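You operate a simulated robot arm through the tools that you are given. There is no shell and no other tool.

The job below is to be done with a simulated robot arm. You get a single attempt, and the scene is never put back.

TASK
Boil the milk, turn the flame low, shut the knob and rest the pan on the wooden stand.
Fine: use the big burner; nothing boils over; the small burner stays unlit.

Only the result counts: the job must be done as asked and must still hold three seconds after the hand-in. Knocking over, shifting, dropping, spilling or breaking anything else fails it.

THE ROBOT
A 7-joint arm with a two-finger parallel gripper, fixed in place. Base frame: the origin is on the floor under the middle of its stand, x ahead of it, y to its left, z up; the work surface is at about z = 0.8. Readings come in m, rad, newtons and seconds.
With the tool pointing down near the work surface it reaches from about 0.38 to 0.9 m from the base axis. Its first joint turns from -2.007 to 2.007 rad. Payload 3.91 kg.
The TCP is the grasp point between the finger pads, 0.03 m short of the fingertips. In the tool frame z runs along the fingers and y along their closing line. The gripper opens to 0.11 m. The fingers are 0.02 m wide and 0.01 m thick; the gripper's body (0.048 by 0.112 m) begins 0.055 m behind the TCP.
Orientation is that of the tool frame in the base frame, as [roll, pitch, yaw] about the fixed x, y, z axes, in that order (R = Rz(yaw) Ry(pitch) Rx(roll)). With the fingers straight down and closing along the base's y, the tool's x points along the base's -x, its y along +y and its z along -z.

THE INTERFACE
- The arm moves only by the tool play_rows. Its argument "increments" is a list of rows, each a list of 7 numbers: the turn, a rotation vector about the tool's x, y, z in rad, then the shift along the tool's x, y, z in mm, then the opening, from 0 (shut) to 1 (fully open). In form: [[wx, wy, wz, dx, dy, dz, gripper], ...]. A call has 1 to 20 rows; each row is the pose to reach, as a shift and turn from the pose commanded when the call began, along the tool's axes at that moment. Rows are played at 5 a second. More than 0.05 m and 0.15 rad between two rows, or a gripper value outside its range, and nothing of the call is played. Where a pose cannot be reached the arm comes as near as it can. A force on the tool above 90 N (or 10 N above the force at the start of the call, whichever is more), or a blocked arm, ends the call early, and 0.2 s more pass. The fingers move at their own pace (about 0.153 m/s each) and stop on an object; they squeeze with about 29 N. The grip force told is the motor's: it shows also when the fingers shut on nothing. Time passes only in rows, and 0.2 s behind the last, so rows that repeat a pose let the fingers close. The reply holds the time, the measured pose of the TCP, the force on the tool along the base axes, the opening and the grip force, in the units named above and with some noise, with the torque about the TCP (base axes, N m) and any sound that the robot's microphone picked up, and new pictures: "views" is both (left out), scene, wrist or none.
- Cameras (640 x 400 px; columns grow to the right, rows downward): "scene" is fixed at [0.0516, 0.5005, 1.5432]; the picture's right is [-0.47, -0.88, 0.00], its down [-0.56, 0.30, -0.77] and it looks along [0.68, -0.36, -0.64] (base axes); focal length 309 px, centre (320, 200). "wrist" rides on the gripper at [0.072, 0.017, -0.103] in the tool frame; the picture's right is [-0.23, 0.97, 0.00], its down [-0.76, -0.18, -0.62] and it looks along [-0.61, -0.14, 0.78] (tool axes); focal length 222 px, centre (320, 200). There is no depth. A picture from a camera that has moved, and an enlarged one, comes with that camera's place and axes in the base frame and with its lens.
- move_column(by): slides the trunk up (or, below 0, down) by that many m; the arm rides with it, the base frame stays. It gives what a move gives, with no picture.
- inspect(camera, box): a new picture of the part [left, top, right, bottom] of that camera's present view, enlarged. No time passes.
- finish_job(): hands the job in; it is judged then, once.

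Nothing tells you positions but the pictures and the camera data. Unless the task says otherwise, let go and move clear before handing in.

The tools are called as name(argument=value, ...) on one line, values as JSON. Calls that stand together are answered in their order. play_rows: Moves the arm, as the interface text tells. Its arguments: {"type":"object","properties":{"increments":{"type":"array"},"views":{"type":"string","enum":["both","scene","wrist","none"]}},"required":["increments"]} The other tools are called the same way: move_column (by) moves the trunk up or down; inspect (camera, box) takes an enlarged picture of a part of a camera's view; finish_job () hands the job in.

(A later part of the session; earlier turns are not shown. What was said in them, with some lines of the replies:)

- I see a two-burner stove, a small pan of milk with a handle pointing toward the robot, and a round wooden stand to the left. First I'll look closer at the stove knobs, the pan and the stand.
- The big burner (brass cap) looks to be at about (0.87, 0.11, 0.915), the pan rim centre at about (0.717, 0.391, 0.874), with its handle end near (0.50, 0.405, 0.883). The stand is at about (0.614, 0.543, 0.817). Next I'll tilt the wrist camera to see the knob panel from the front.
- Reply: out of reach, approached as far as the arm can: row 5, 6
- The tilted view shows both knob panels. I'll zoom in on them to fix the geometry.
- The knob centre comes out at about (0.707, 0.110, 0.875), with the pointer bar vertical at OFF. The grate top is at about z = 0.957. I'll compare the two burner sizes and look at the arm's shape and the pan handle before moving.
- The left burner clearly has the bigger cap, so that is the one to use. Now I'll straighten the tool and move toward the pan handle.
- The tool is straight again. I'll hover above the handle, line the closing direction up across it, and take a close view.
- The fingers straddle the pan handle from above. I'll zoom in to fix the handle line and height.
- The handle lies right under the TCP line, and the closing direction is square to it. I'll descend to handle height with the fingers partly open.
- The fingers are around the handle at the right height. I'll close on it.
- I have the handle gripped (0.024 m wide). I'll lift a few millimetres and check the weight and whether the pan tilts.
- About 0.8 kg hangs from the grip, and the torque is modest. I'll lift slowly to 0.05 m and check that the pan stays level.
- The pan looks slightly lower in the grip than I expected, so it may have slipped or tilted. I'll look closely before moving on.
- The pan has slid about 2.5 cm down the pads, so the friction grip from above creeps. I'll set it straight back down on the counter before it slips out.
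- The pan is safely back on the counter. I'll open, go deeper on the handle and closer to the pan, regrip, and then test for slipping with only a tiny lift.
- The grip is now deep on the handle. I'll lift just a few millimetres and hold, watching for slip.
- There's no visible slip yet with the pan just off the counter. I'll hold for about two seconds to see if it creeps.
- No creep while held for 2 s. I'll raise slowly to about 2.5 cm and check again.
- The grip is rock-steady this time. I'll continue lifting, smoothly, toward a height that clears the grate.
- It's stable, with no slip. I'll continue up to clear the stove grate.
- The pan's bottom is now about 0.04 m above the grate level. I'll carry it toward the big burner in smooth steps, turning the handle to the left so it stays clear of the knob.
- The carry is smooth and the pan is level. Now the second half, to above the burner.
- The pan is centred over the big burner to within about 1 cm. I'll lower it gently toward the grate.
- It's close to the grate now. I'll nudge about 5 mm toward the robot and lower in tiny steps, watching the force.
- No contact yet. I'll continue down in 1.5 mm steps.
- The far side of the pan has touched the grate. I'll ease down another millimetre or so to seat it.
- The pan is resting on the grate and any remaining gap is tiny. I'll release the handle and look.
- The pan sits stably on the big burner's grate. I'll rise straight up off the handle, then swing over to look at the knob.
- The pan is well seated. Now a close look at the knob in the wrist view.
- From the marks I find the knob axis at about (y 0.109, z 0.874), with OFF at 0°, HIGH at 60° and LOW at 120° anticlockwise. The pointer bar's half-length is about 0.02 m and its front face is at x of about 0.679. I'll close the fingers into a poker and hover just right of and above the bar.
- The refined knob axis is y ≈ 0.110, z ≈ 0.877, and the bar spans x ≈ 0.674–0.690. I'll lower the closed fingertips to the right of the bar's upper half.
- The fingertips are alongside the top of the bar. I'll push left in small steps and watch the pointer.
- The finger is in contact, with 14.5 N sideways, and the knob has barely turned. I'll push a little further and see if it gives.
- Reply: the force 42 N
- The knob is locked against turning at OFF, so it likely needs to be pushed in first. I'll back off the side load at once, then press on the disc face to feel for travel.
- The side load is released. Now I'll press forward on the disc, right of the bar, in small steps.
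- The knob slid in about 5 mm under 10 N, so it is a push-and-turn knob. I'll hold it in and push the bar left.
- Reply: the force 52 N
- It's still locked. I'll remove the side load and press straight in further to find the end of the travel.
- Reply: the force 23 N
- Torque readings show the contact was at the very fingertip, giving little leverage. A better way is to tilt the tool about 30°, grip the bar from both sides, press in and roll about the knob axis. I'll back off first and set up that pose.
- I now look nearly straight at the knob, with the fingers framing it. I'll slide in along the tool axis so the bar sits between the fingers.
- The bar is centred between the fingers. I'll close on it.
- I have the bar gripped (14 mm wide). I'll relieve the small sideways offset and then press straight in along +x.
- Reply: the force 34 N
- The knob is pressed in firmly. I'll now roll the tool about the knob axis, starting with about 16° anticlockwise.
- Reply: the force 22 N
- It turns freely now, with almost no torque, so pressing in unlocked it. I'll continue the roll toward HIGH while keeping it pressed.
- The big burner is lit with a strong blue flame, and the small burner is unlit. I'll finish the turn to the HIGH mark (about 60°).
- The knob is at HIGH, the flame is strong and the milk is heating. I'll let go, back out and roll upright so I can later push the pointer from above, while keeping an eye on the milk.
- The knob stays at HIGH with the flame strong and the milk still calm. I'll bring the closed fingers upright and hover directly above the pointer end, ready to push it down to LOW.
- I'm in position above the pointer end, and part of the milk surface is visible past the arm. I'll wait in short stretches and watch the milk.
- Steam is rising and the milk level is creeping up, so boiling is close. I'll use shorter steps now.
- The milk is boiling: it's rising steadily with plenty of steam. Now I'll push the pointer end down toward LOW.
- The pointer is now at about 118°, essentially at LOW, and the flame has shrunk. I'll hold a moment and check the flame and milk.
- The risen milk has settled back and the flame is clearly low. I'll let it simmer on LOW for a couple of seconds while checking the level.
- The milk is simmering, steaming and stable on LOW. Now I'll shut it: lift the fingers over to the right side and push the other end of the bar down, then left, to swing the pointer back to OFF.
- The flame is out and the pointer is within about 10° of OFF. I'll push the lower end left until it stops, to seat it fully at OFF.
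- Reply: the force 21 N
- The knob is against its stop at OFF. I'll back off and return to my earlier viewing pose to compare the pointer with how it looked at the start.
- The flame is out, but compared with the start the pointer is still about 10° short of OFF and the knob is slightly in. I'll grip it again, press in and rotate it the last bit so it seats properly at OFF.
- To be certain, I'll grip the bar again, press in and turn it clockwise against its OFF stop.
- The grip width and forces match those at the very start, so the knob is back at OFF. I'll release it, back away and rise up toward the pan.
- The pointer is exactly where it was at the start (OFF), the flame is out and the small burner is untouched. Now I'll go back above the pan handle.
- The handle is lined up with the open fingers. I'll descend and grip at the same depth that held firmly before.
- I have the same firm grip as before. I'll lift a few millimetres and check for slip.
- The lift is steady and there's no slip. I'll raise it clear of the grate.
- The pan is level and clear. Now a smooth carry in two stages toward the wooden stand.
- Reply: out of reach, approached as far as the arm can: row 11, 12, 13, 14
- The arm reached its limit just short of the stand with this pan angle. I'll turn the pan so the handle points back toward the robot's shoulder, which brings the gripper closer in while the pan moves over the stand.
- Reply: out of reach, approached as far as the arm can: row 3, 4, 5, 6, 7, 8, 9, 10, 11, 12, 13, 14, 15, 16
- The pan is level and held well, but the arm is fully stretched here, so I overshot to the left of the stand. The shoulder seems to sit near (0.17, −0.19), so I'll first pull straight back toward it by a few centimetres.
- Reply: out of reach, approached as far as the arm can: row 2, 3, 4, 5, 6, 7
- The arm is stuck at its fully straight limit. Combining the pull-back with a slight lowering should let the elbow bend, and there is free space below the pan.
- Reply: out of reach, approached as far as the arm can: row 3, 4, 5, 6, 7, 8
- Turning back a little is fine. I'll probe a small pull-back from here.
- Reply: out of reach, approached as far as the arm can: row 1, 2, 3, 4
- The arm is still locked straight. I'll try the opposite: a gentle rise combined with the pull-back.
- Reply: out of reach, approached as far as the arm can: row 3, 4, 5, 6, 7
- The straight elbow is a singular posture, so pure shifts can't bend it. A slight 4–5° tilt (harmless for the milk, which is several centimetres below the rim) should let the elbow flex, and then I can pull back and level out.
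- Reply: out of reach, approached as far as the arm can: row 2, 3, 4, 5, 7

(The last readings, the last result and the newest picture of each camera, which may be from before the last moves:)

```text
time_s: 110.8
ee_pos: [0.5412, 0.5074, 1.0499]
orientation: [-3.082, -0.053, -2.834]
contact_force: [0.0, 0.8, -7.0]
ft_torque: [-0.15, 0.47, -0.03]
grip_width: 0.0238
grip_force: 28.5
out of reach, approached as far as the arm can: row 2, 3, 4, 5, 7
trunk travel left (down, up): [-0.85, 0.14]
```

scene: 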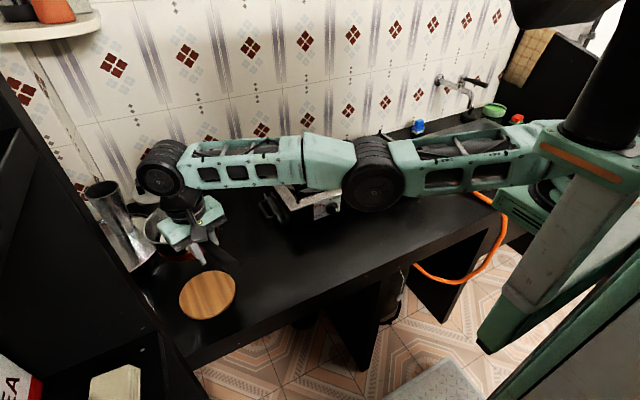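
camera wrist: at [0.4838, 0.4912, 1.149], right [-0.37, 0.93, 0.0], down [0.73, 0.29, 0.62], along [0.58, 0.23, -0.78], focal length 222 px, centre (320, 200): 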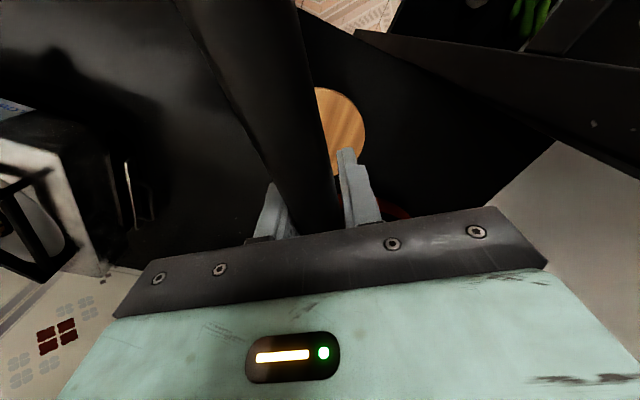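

That freed it, and the arm is bending again. I'll continue pulling back while keeping the small tilt for a moment.

play_rows(increments=[[0, 0, 0, 2.7, -2.9, 0.3, 0], [0, 0, 0, 6.2, -6.5, 0.7, 0], [0, 0, 0, 10.2, -10.9, 1.2, 0], [0, 0, 0, 14.3, -15.3, 1.7, 0], [0, 0, 0, 18.4, -19.6, 2.2, 0], [0, 0, 0, 21.9, -23.3, 2.6, 0], [0, 0, 0, 21.9, -23.3, 2.6, 0]], views="none")

```text
time_s: 112.4
ee_pos: [0.5419, 0.5071, 1.0479]
orientation: [-3.083, -0.055, -2.835]
contact_force: [0.8, -0.6, -6.3]
ft_torque: [-0.12, 0.5, 0.02]
grip_width: 0.024
grip_force: 29.2
out of reach, approached as far as the arm can: row 2, 3, 4, 5, 6, 7
trunk travel left (down, up): [-0.85, 0.14]
```

inspect(camera="scene", box=[120, 90, 640, 330])

inspect(camera="scene", box=[80, 130, 260, 330])

```text
1.23 times, centred on (380, 210) of scene
camera zoom: at [0.0516, 0.5005, 1.5432], right [-0.47, -0.88, 0.0], down [-0.56, 0.3, -0.77], along [0.68, -0.36, -0.64], focal length 380 px, centre (246, 188)
```

zoom: 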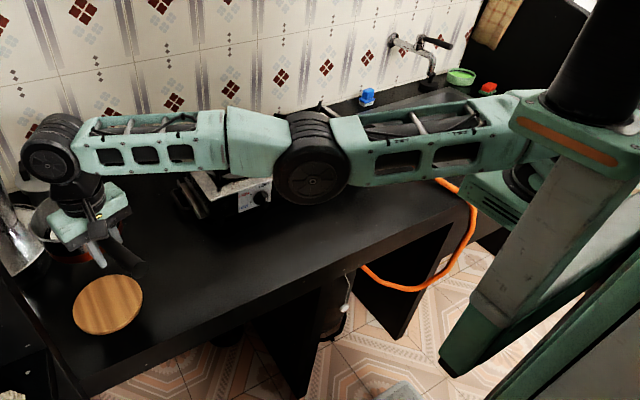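

```text
2.00 times, centred on (170, 230) of scene
camera zoom: at [0.0516, 0.5005, 1.5432], right [-0.47, -0.88, 0.0], down [-0.56, 0.3, -0.77], along [0.68, -0.36, -0.64], focal length 617 px, centre (620, 140)
```

zoom: 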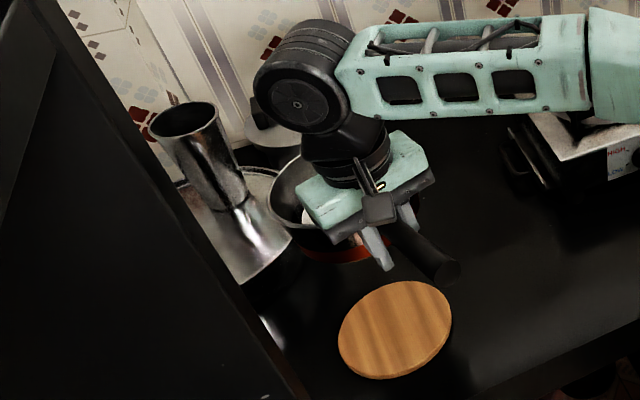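

play_rows(increments=[[0, 0, 0, 7, -7.3, 0.8, 0], [0, 0, 0, 14, -14.5, 1.6, 0], [0, 0, 0, 20.5, -21.8, 2.4, 0], [0, 0, 0, 27.3, -29, 3.2, 0], [0, 0, 0, 34, -36, 4, 0], [0, 0, 0, 34, -36, 4, 0], [0, 0, 0, 34, -36, 4, 0], [0, 0, 0, 34, -36, 4, 0], [0, 0, 0, 34, -36, 4, 0], [0, 0, 0, 34, -36, 4, 0], [0, 0, 0, 34, -36, 4, 0], [0, 0, 0, 34, -36, 4, 0]], views="none")

```text
time_s: 115.0
ee_pos: [0.5422, 0.5067, 1.0481]
orientation: [-3.083, -0.055, -2.834]
contact_force: [0.5, 0.4, -6.4]
ft_torque: [-0.16, 0.49, -0.02]
grip_width: 0.024
grip_force: 28.2
out of reach, approached as far as the arm can: row 1, 2, 3, 4, 5, 6, 7, 8, 9, 10, 11, 12
trunk travel left (down, up): [-0.85, 0.14]
```

play_rows(increments=[[0, 0, 0, -3, 3, -0.4, 0], [0, 0, 0, -5.5, 5.8, -0.7, 0]], views="none")

```text
time_s: 115.6
ee_pos: [0.5436, 0.5068, 1.0485]
orientation: [-3.081, -0.053, -2.834]
contact_force: [0.0, 0.0, -6.7]
ft_torque: [-0.13, 0.5, -0.02]
grip_width: 0.024
grip_force: 29.3
out of reach, approached as far as the arm can: row 1, 2
trunk travel left (down, up): [-0.85, 0.14]
```

Both directions are blocked, so the elbow is sitting exactly at its straight singularity, probably on the wrong side. I'll press outward briefly to centre it, then add a bit more tilt as a bias and pull back gently. The milk is about 5 cm below the rim, so this is safe.

play_rows(increments=[[0, 0, 0, -5.5, 5.8, -0.6, 0], [0, 0, 0, -10.9, 11.6, -1.3, 0], [0, 0, 0, -16.4, 17.4, -1.9, 0], [0, 0, 0, -16.4, 17.4, -1.9, 0], [0.0218, 0.0205, 0, -8.2, 8.7, -1.0, 0], [0.0436, 0.041, 0, 8.2, -8.7, 1.0, 0], [0.0582, 0.0546, 0, 10.9, -11.6, 1.3, 0], [0.0582, 0.0546, 0, 13.7, -14.5, 1.6, 0], [0.0582, 0.0546, 0, 16.4, -17.4, 1.9, 0], [0.0582, 0.0546, 0, 19.1, -20.4, 2.2, 0], [0.0582, 0.0546, 0, 22.5, -24.0, 2.6, 0], [0.0582, 0.0546, 0, 26.0, -27.6, 3.0, 0]], views="scene")

```text
time_s: 118.2
ee_pos: [0.5361, 0.4925, 1.0494]
orientation: [-3.023, -0.109, -2.839]
contact_force: [1.0, -1.3, -7.0]
ft_torque: [-0.12, 0.47, -0.02]
grip_width: 0.0239
grip_force: 29.3
out of reach, approached as far as the arm can: row 1, 2, 3, 4, 5, 9, 10, 11, 12
trunk travel left (down, up): [-0.85, 0.14]
```

scene: 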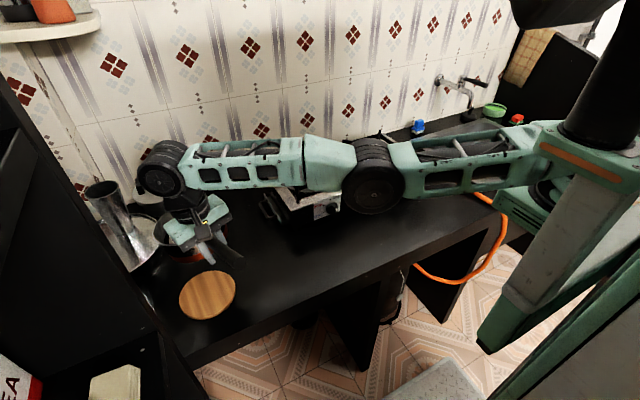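

I'll change approach: the stand can be reached with the gripper staying on this outer arc, with the handle pointing almost straight at −x. I can also lower with the trunk column, which keeps the arm posture unchanged. First I'll level the pan again.

play_rows(increments=[[-0.012, -0.011, 0, -2.2, 2.3, -0.5, 0], [-0.035, -0.033, 0, -6.6, 7.0, -1.5, 0], [-0.058, -0.055, 0, -11, 11.7, -2.5, 0], [-0.081, -0.077, 0, -15.3, 16.3, -3.6, 0], [-0.105, -0.098, 0, -19.7, 21.0, -4.6, 0], [-0.1163, -0.1093, 0, -21.9, 23.3, -5.1, 0], [-0.1163, -0.1093, 0, -21.9, 23.3, -5.1, 0]], views="none")

```text
time_s: 119.8
ee_pos: [0.5493, 0.5221, 1.0495]
orientation: [-3.141, -0.002, -2.832]
contact_force: [-0.2, -0.1, -6.3]
ft_torque: [-0.14, 0.45, -0.03]
grip_width: 0.024
grip_force: 29.3
trunk travel left (down, up): [-0.85, 0.14]
```

The pan is level again. Now I'll slide along the outer arc to place it above the stand, with the handle pointing toward −x.

play_rows(increments=[[0, 0, 0.0073, 0.7, 0.7, 0, 0], [0, 0, 0.0271, 2.7, 2.6, 0, 0], [0, 0, 0.0564, 5.6, 5.4, 0, 0], [0, 0, 0.0919, 9.1, 8.8, 0, 0], [0, 0, 0.1305, 13.0, 12.5, 0, 0], [0, 0, 0.1691, 16.8, 16.1, 0, 0], [0, 0, 0.2046, 20.3, 19.5, 0, 0], [0, 0, 0.2339, 23.2, 22.3, 0, 0], [0, 0, 0.2537, 25.2, 24.2, 0, 0], [0, 0, 0.261, 25.9, 24.9, 0, 0], [0, 0, 0.261, 25.9, 24.9, 0, 0]], views="both")

inspect(camera="scene", box=[130, 160, 270, 330])

inspect(camera="wrist", box=[200, 0, 460, 240])

```text
time_s: 122.2
ee_pos: [0.5173, 0.5385, 1.0499]
orientation: [-3.14, -0.001, -3.093]
contact_force: [0.6, 0.1, -6.1]
ft_torque: [-0.04, 0.5, 0.0]
grip_width: 0.0238
grip_force: 28.8
trunk travel left (down, up): [-0.85, 0.14]
camera wrist: at [0.4439, 0.5504, 1.1537], right [0.18, 0.98, 0.0], down [0.77, -0.14, 0.62], along [0.61, -0.11, -0.78], focal length 222 px, centre (320, 200)
```

scene: 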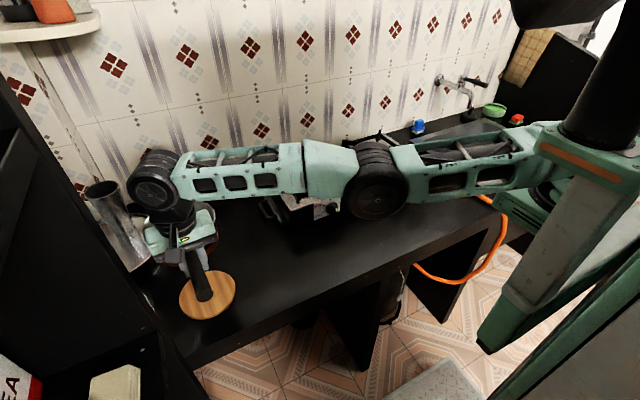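
wrist: 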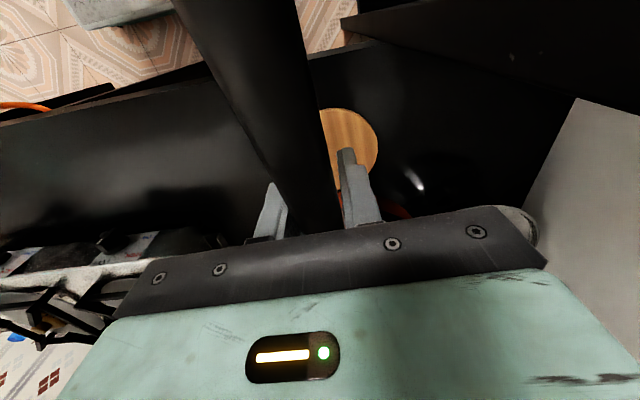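

```text
2.35 times, centred on (200, 245) of scene
camera zoom: at [0.0516, 0.5005, 1.5432], right [-0.47, -0.88, 0.0], down [-0.56, 0.3, -0.77], along [0.68, -0.36, -0.64], focal length 726 px, centre (602, 94)
```

zoom: 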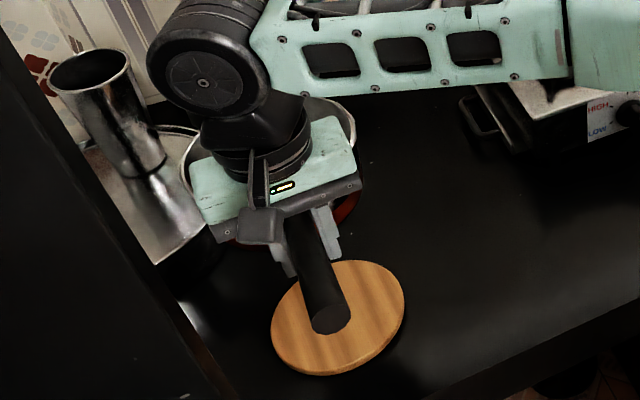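

```text
1.67 times, centred on (330, 120) of wrist
camera zoom: at [0.4439, 0.5504, 1.1537], right [0.18, 0.98, 0.0], down [0.77, -0.14, 0.62], along [0.61, -0.11, -0.78], focal length 370 px, centre (303, 333)
```

zoom: 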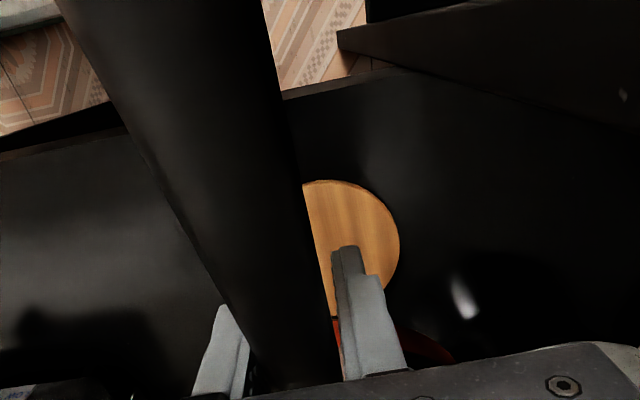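

The projections confirm the pan is centred over the stand. Now I'll lower with the trunk column, starting with a small move to see how it behaves.

move_column(by=-0.02)

```text
time_s: 122.9
ee_pos: [0.5168, 0.5367, 1.0287]
orientation: [-3.141, 0.0, -3.095]
contact_force: [-0.3, 0.1, -6.9]
ft_torque: [-0.06, 0.51, 0.04]
grip_width: 0.024
grip_force: 29.0
trunk travel left (down, up): [-0.83, 0.16]
```

The column lowers smoothly with the pan undisturbed. I'll continue.

move_column(by=-0.06)

inspect(camera="scene", box=[130, 160, 270, 330])

```text
time_s: 123.9
ee_pos: [0.5184, 0.5374, 0.9713]
orientation: [3.141, -0.001, -3.095]
contact_force: [0.9, -0.2, -6.0]
ft_torque: [-0.02, 0.5, 0.0]
grip_width: 0.0238
grip_force: 28.7
trunk travel left (down, up): [-0.77, 0.22]
```

```text
2.35 times, centred on (200, 245) of scene
camera zoom: at [0.0516, 0.5005, 1.5432], right [-0.47, -0.88, 0.0], down [-0.56, 0.3, -0.77], along [0.68, -0.36, -0.64], focal length 726 px, centre (602, 94)
```

zoom: 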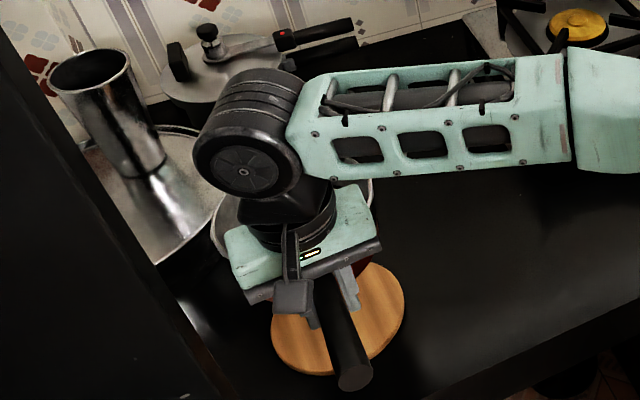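

move_column(by=-0.06)

inspect(camera="scene", box=[130, 160, 270, 330])

```text
time_s: 124.9
ee_pos: [0.5175, 0.5376, 0.9098]
orientation: [-3.142, -0.001, -3.094]
contact_force: [0.1, -0.7, -7.1]
ft_torque: [-0.02, 0.53, -0.03]
grip_width: 0.0239
grip_force: 29.0
trunk travel left (down, up): [-0.71, 0.28]
```

```text
2.35 times, centred on (200, 245) of scene
camera zoom: at [0.0516, 0.5005, 1.5432], right [-0.47, -0.88, 0.0], down [-0.56, 0.3, -0.77], along [0.68, -0.36, -0.64], focal length 726 px, centre (602, 94)
```

zoom: 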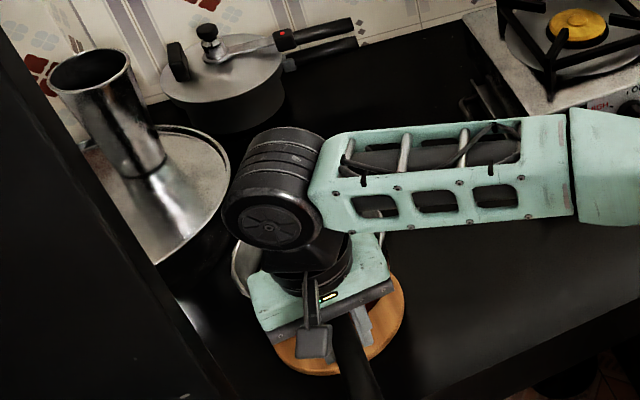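

move_column(by=-0.03)

inspect(camera="scene", box=[150, 200, 260, 320])

inspect(camera="wrist", box=[160, 0, 480, 240])

```text
time_s: 125.6
ee_pos: [0.5173, 0.538, 0.8807]
orientation: [3.14, 0.001, -3.096]
contact_force: [-0.7, 0.2, -6.1]
ft_torque: [-0.01, 0.48, 0.02]
grip_width: 0.0239
grip_force: 29.3
trunk travel left (down, up): [-0.68, 0.31]
```

```text
3.33 times, centred on (205, 260) of scene
camera zoom: at [0.0516, 0.5005, 1.5432], right [-0.47, -0.88, 0.0], down [-0.56, 0.3, -0.77], along [0.68, -0.36, -0.64], focal length 1029 px, centre (703, 0)
```

zoom: 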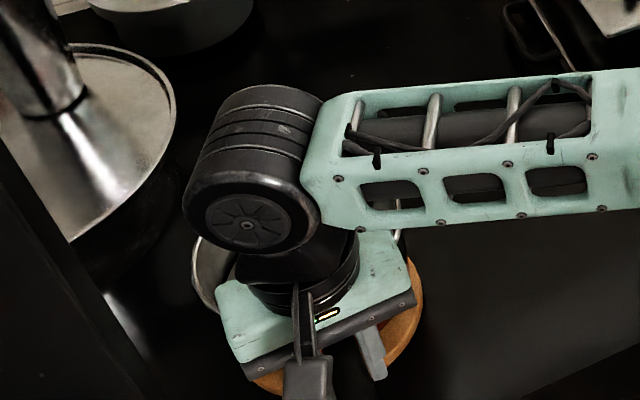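

```text
1.67 times, centred on (320, 120) of wrist
camera zoom: at [0.444, 0.5504, 0.9838], right [0.18, 0.98, 0.0], down [0.77, -0.14, 0.62], along [0.61, -0.11, -0.78], focal length 370 px, centre (320, 333)
```

zoom: 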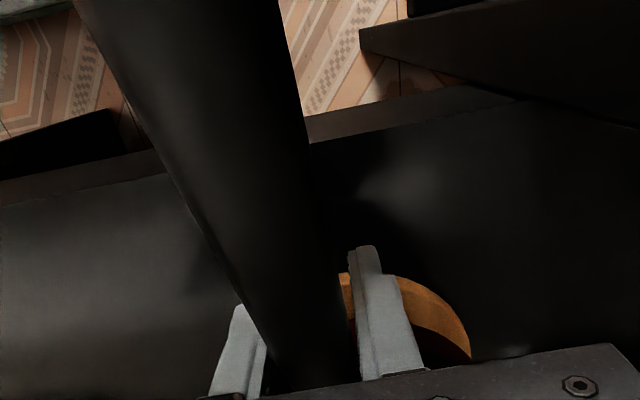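

move_column(by=-0.015)

inspect(camera="wrist", box=[160, 0, 480, 240])

```text
time_s: 126.2
ee_pos: [0.518, 0.537, 0.8652]
orientation: [3.141, 0.002, -3.095]
contact_force: [0.4, -0.7, -5.9]
ft_torque: [-0.03, 0.53, 0.03]
grip_width: 0.0239
grip_force: 28.9
trunk travel left (down, up): [-0.665, 0.325]
```

```text
1.67 times, centred on (320, 120) of wrist
camera zoom: at [0.4439, 0.5504, 0.9687], right [0.18, 0.98, 0.0], down [0.77, -0.14, 0.62], along [0.61, -0.11, -0.78], focal length 370 px, centre (320, 333)
```

zoom: 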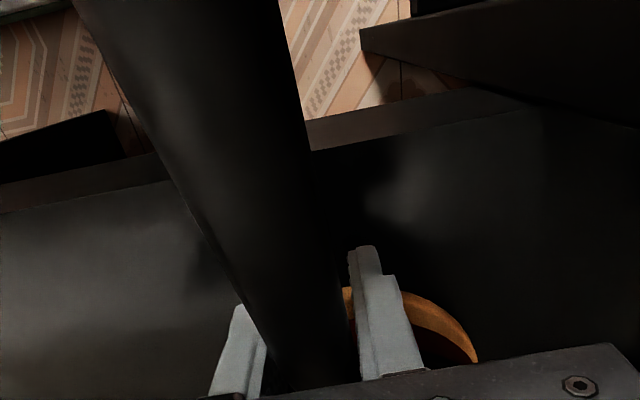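

move_column(by=-0.006)

```text
time_s: 126.8
ee_pos: [0.5178, 0.5376, 0.8597]
orientation: [-3.141, 0.0, -3.096]
contact_force: [0.0, 0.0, -3.9]
ft_torque: [0.01, 0.13, 0.01]
grip_width: 0.0239
grip_force: 29.0
trunk travel left (down, up): [-0.659, 0.331]
```

The pan has started to touch the stand. A touch lower.

move_column(by=-0.002)

inspect(camera="wrist", box=[160, 0, 480, 240])

inspect(camera="scene", box=[150, 200, 260, 320])

```text
time_s: 127.3
ee_pos: [0.5167, 0.5382, 0.8589]
orientation: [3.14, 0.002, -3.094]
contact_force: [-1.8, 0.5, 2.9]
ft_torque: [0.03, -0.9, 0.04]
grip_width: 0.0239
grip_force: 28.8
trunk travel left (down, up): [-0.657, 0.333]
```

```text
1.67 times, centred on (320, 120) of wrist
camera zoom: at [0.4436, 0.5504, 0.962], right [0.18, 0.98, 0.0], down [0.77, -0.14, 0.62], along [0.61, -0.11, -0.78], focal length 370 px, centre (320, 333)
```

zoom: 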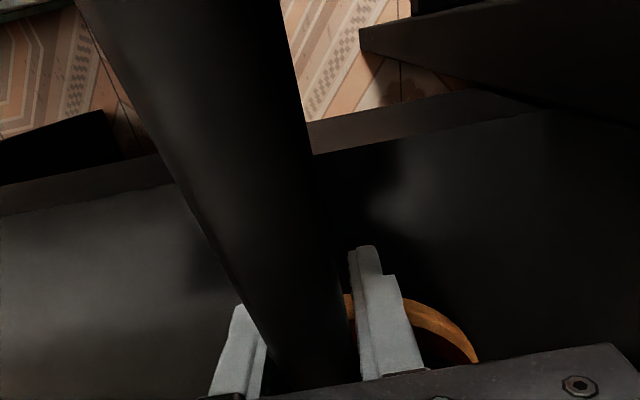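

```text
3.33 times, centred on (205, 260) of scene
camera zoom: at [0.0516, 0.5005, 1.5432], right [-0.47, -0.88, 0.0], down [-0.56, 0.3, -0.77], along [0.68, -0.36, -0.64], focal length 1029 px, centre (703, 0)
```

zoom: 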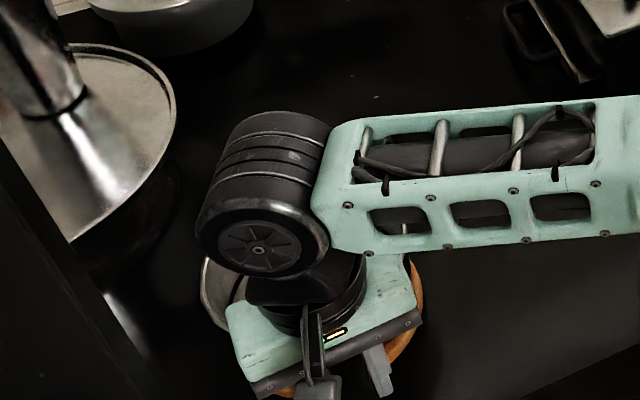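

The pan is resting on the stand, with forces just as at the earlier smooth set-down. I'll release the handle.

play_rows(increments=[[0, 0, 0, 0, 0, 0, 0.3], [0, 0, 0, 0, 0, 0, 0.4], [0, 0, 0, 0, 0, 0, 0.4]], views="both")

inspect(camera="wrist", box=[160, 0, 480, 240])

```text
time_s: 128.1
ee_pos: [0.5164, 0.5372, 0.8578]
orientation: [-3.141, -0.001, -3.094]
contact_force: [0.2, -1.0, 0.4]
ft_torque: [-0.01, -0.05, 0.01]
grip_width: 0.044
grip_force: 0.1
trunk travel left (down, up): [-0.657, 0.333]
camera wrist: at [0.4438, 0.5502, 0.961], right [0.18, 0.98, 0.0], down [0.77, -0.14, 0.62], along [0.61, -0.11, -0.78], focal length 222 px, centre (320, 200)
```

scene: 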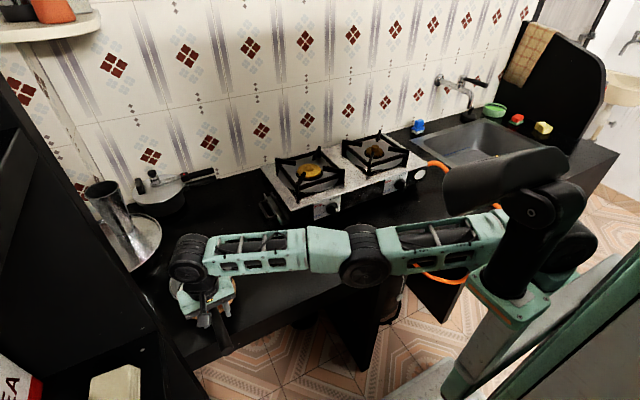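
wrist: 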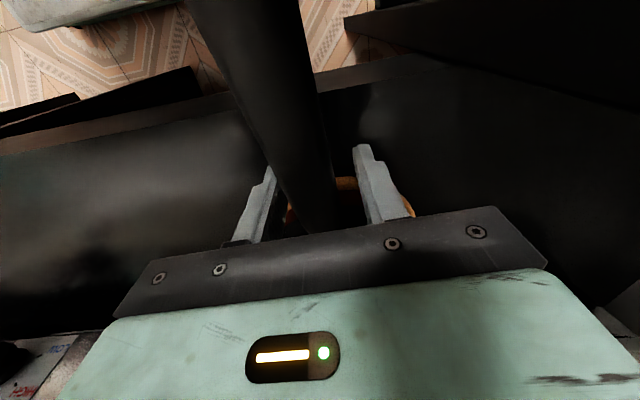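

```text
1.67 times, centred on (320, 120) of wrist
camera zoom: at [0.4438, 0.5502, 0.961], right [0.18, 0.98, 0.0], down [0.77, -0.14, 0.62], along [0.61, -0.11, -0.78], focal length 370 px, centre (320, 333)
```

zoom: 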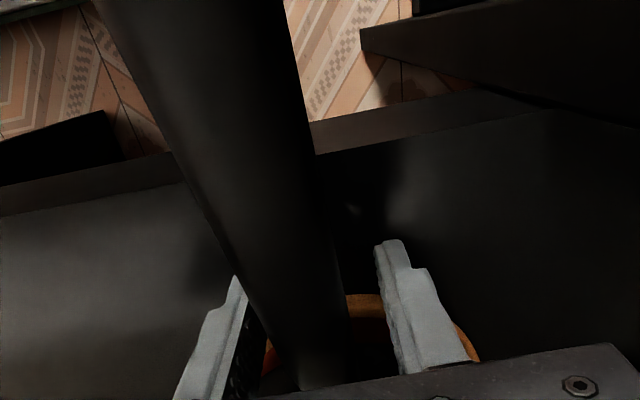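

Released cleanly. I'll open a bit wider and raise straight up with the column.

play_rows(increments=[[0, 0, 0, 0, 0, 0, 0.6], [0, 0, 0, 0, 0, 0, 0.6]], views="none")

move_column(by=0.03)

```text
time_s: 128.7
ee_pos: [0.5164, 0.5373, 0.8576]
orientation: [3.14, 0.001, -3.094]
contact_force: [-0.4, -0.3, 0.3]
ft_torque: [0.0, -0.03, -0.01]
grip_width: 0.0664
grip_force: 0.1
trunk travel left (down, up): [-0.657, 0.333]
```

```text
time_s: 129.5
ee_pos: [0.5164, 0.5374, 0.8875]
orientation: [-3.139, 0.001, -3.096]
contact_force: [0.0, 0.2, 0.2]
ft_torque: [-0.02, -0.02, -0.02]
grip_width: 0.0659
grip_force: 0.1
trunk travel left (down, up): [-0.687, 0.303]
```

No contact on the way up. I'll raise it well clear and check everything.

move_column(by=0.2)

inspect(camera="scene", box=[130, 190, 280, 330])

inspect(camera="wrist", box=[160, 0, 480, 240])

inspect(camera="scene", box=[250, 120, 450, 245])

```text
time_s: 131.6
ee_pos: [0.5185, 0.5383, 1.0874]
orientation: [-3.141, 0.0, -3.094]
contact_force: [-0.2, -0.4, 0.1]
ft_torque: [0.02, 0.01, 0.01]
grip_width: 0.0661
grip_force: 0.0
trunk travel left (down, up): [-0.887, 0.103]
```

```text
2.86 times, centred on (205, 260) of scene
camera zoom: at [0.0516, 0.5005, 1.5432], right [-0.47, -0.88, 0.0], down [-0.56, 0.3, -0.77], along [0.68, -0.36, -0.64], focal length 882 px, centre (649, 29)
```

zoom: 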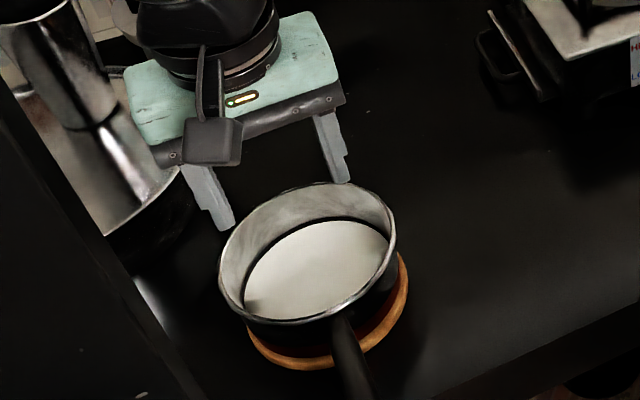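

```text
1.67 times, centred on (320, 120) of wrist
camera zoom: at [0.4438, 0.5503, 1.1909], right [0.18, 0.98, 0.0], down [0.77, -0.14, 0.62], along [0.61, -0.11, -0.78], focal length 370 px, centre (320, 333)
```

zoom: 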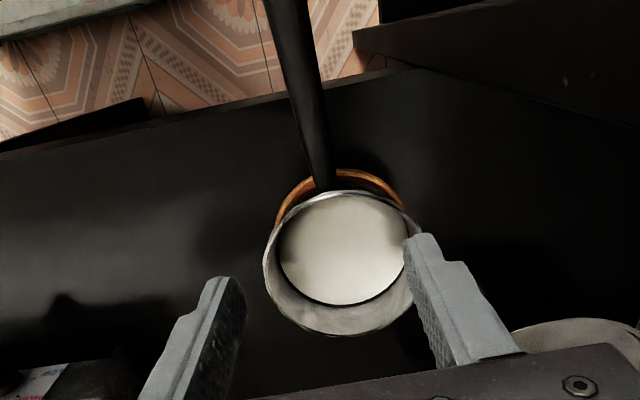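

```text
3.20 times, centred on (350, 182) of scene
camera zoom: at [0.0516, 0.5005, 1.5432], right [-0.47, -0.88, 0.0], down [-0.56, 0.3, -0.77], along [0.68, -0.36, -0.64], focal length 988 px, centre (224, 256)
```

zoom: 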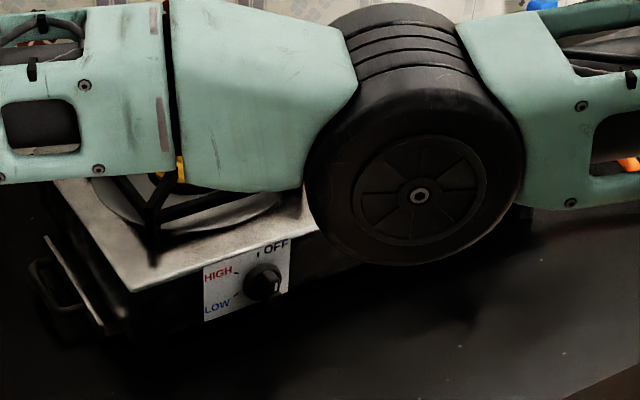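

The milk pan sits centred on the wooden stand, the knob is at OFF, both burners are unlit and the gripper is well clear. I'll take one last overall look before handing in.

play_rows(increments=[[0, 0, 0, 0, 0, 0, 0.6], [0, 0, 0, 0, 0, 0, 0.6], [0, 0, 0, 0, 0, 0, 0.6]], views="both")

```text
time_s: 132.4
ee_pos: [0.5172, 0.5384, 1.0873]
orientation: [-3.141, 0.001, -3.094]
contact_force: [0.0, 0.1, -0.3]
ft_torque: [0.0, 0.0, 0.02]
grip_width: 0.0663
grip_force: 0.1
trunk travel left (down, up): [-0.887, 0.103]
camera wrist: at [0.4438, 0.5503, 1.191], right [0.18, 0.98, 0.0], down [0.77, -0.14, 0.62], along [0.61, -0.11, -0.78], focal length 222 px, centre (320, 200)
```

scene: 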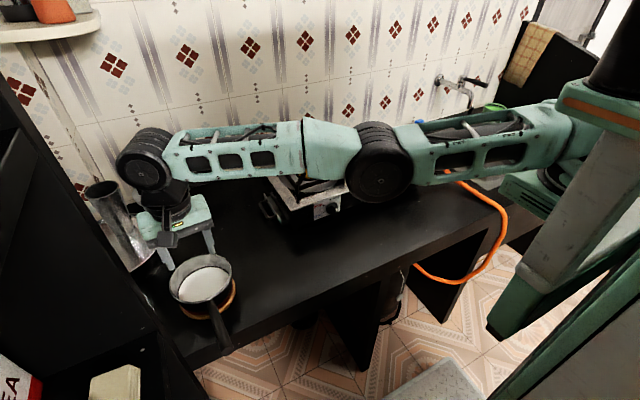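
wrist: 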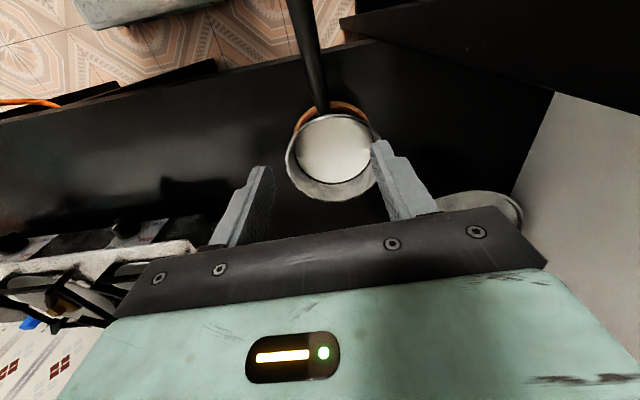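

Everything is in place: the milk is boiled, the burner is shut off, the pan rests on the wooden stand and the arm is clear and still. I'm handing the job in.

finish_job()

```text
The job is handed in.
```

The milk was boiled on the big burner, the flame was turned low and the knob shut. The pan now rests centred on the wooden stand. I've handed the job in, but I haven't seen the verdict.

- **Boil:** on HIGH the milk steamed and rose for about four seconds. I turned it to LOW well before the rim, and it settled back. It never boiled over. No reading confirms the boil; I'm judging by the steam and the rise.
- **Knob:** it sat on LOW for about two and a half seconds before I shut it. The pointer is back where it started at OFF, and the flame is out.
- **Small burner:** it stayed unlit and its knob was never touched.
- **First grip:** at the start the pan slid down in the gripper. I set it back on the counter from about 2 cm up, and nothing spilled.
- **Knob force:** before I found it needed pushing in to turn, I pushed it sideways with about 40 N. The stove did not visibly shift.
- **Carry to the stand:** the arm locked up at full stretch on the way. I tilted the pan by up to about 9° while trying to free it, and no spill was visible.

The gripper is open and well above the pan.
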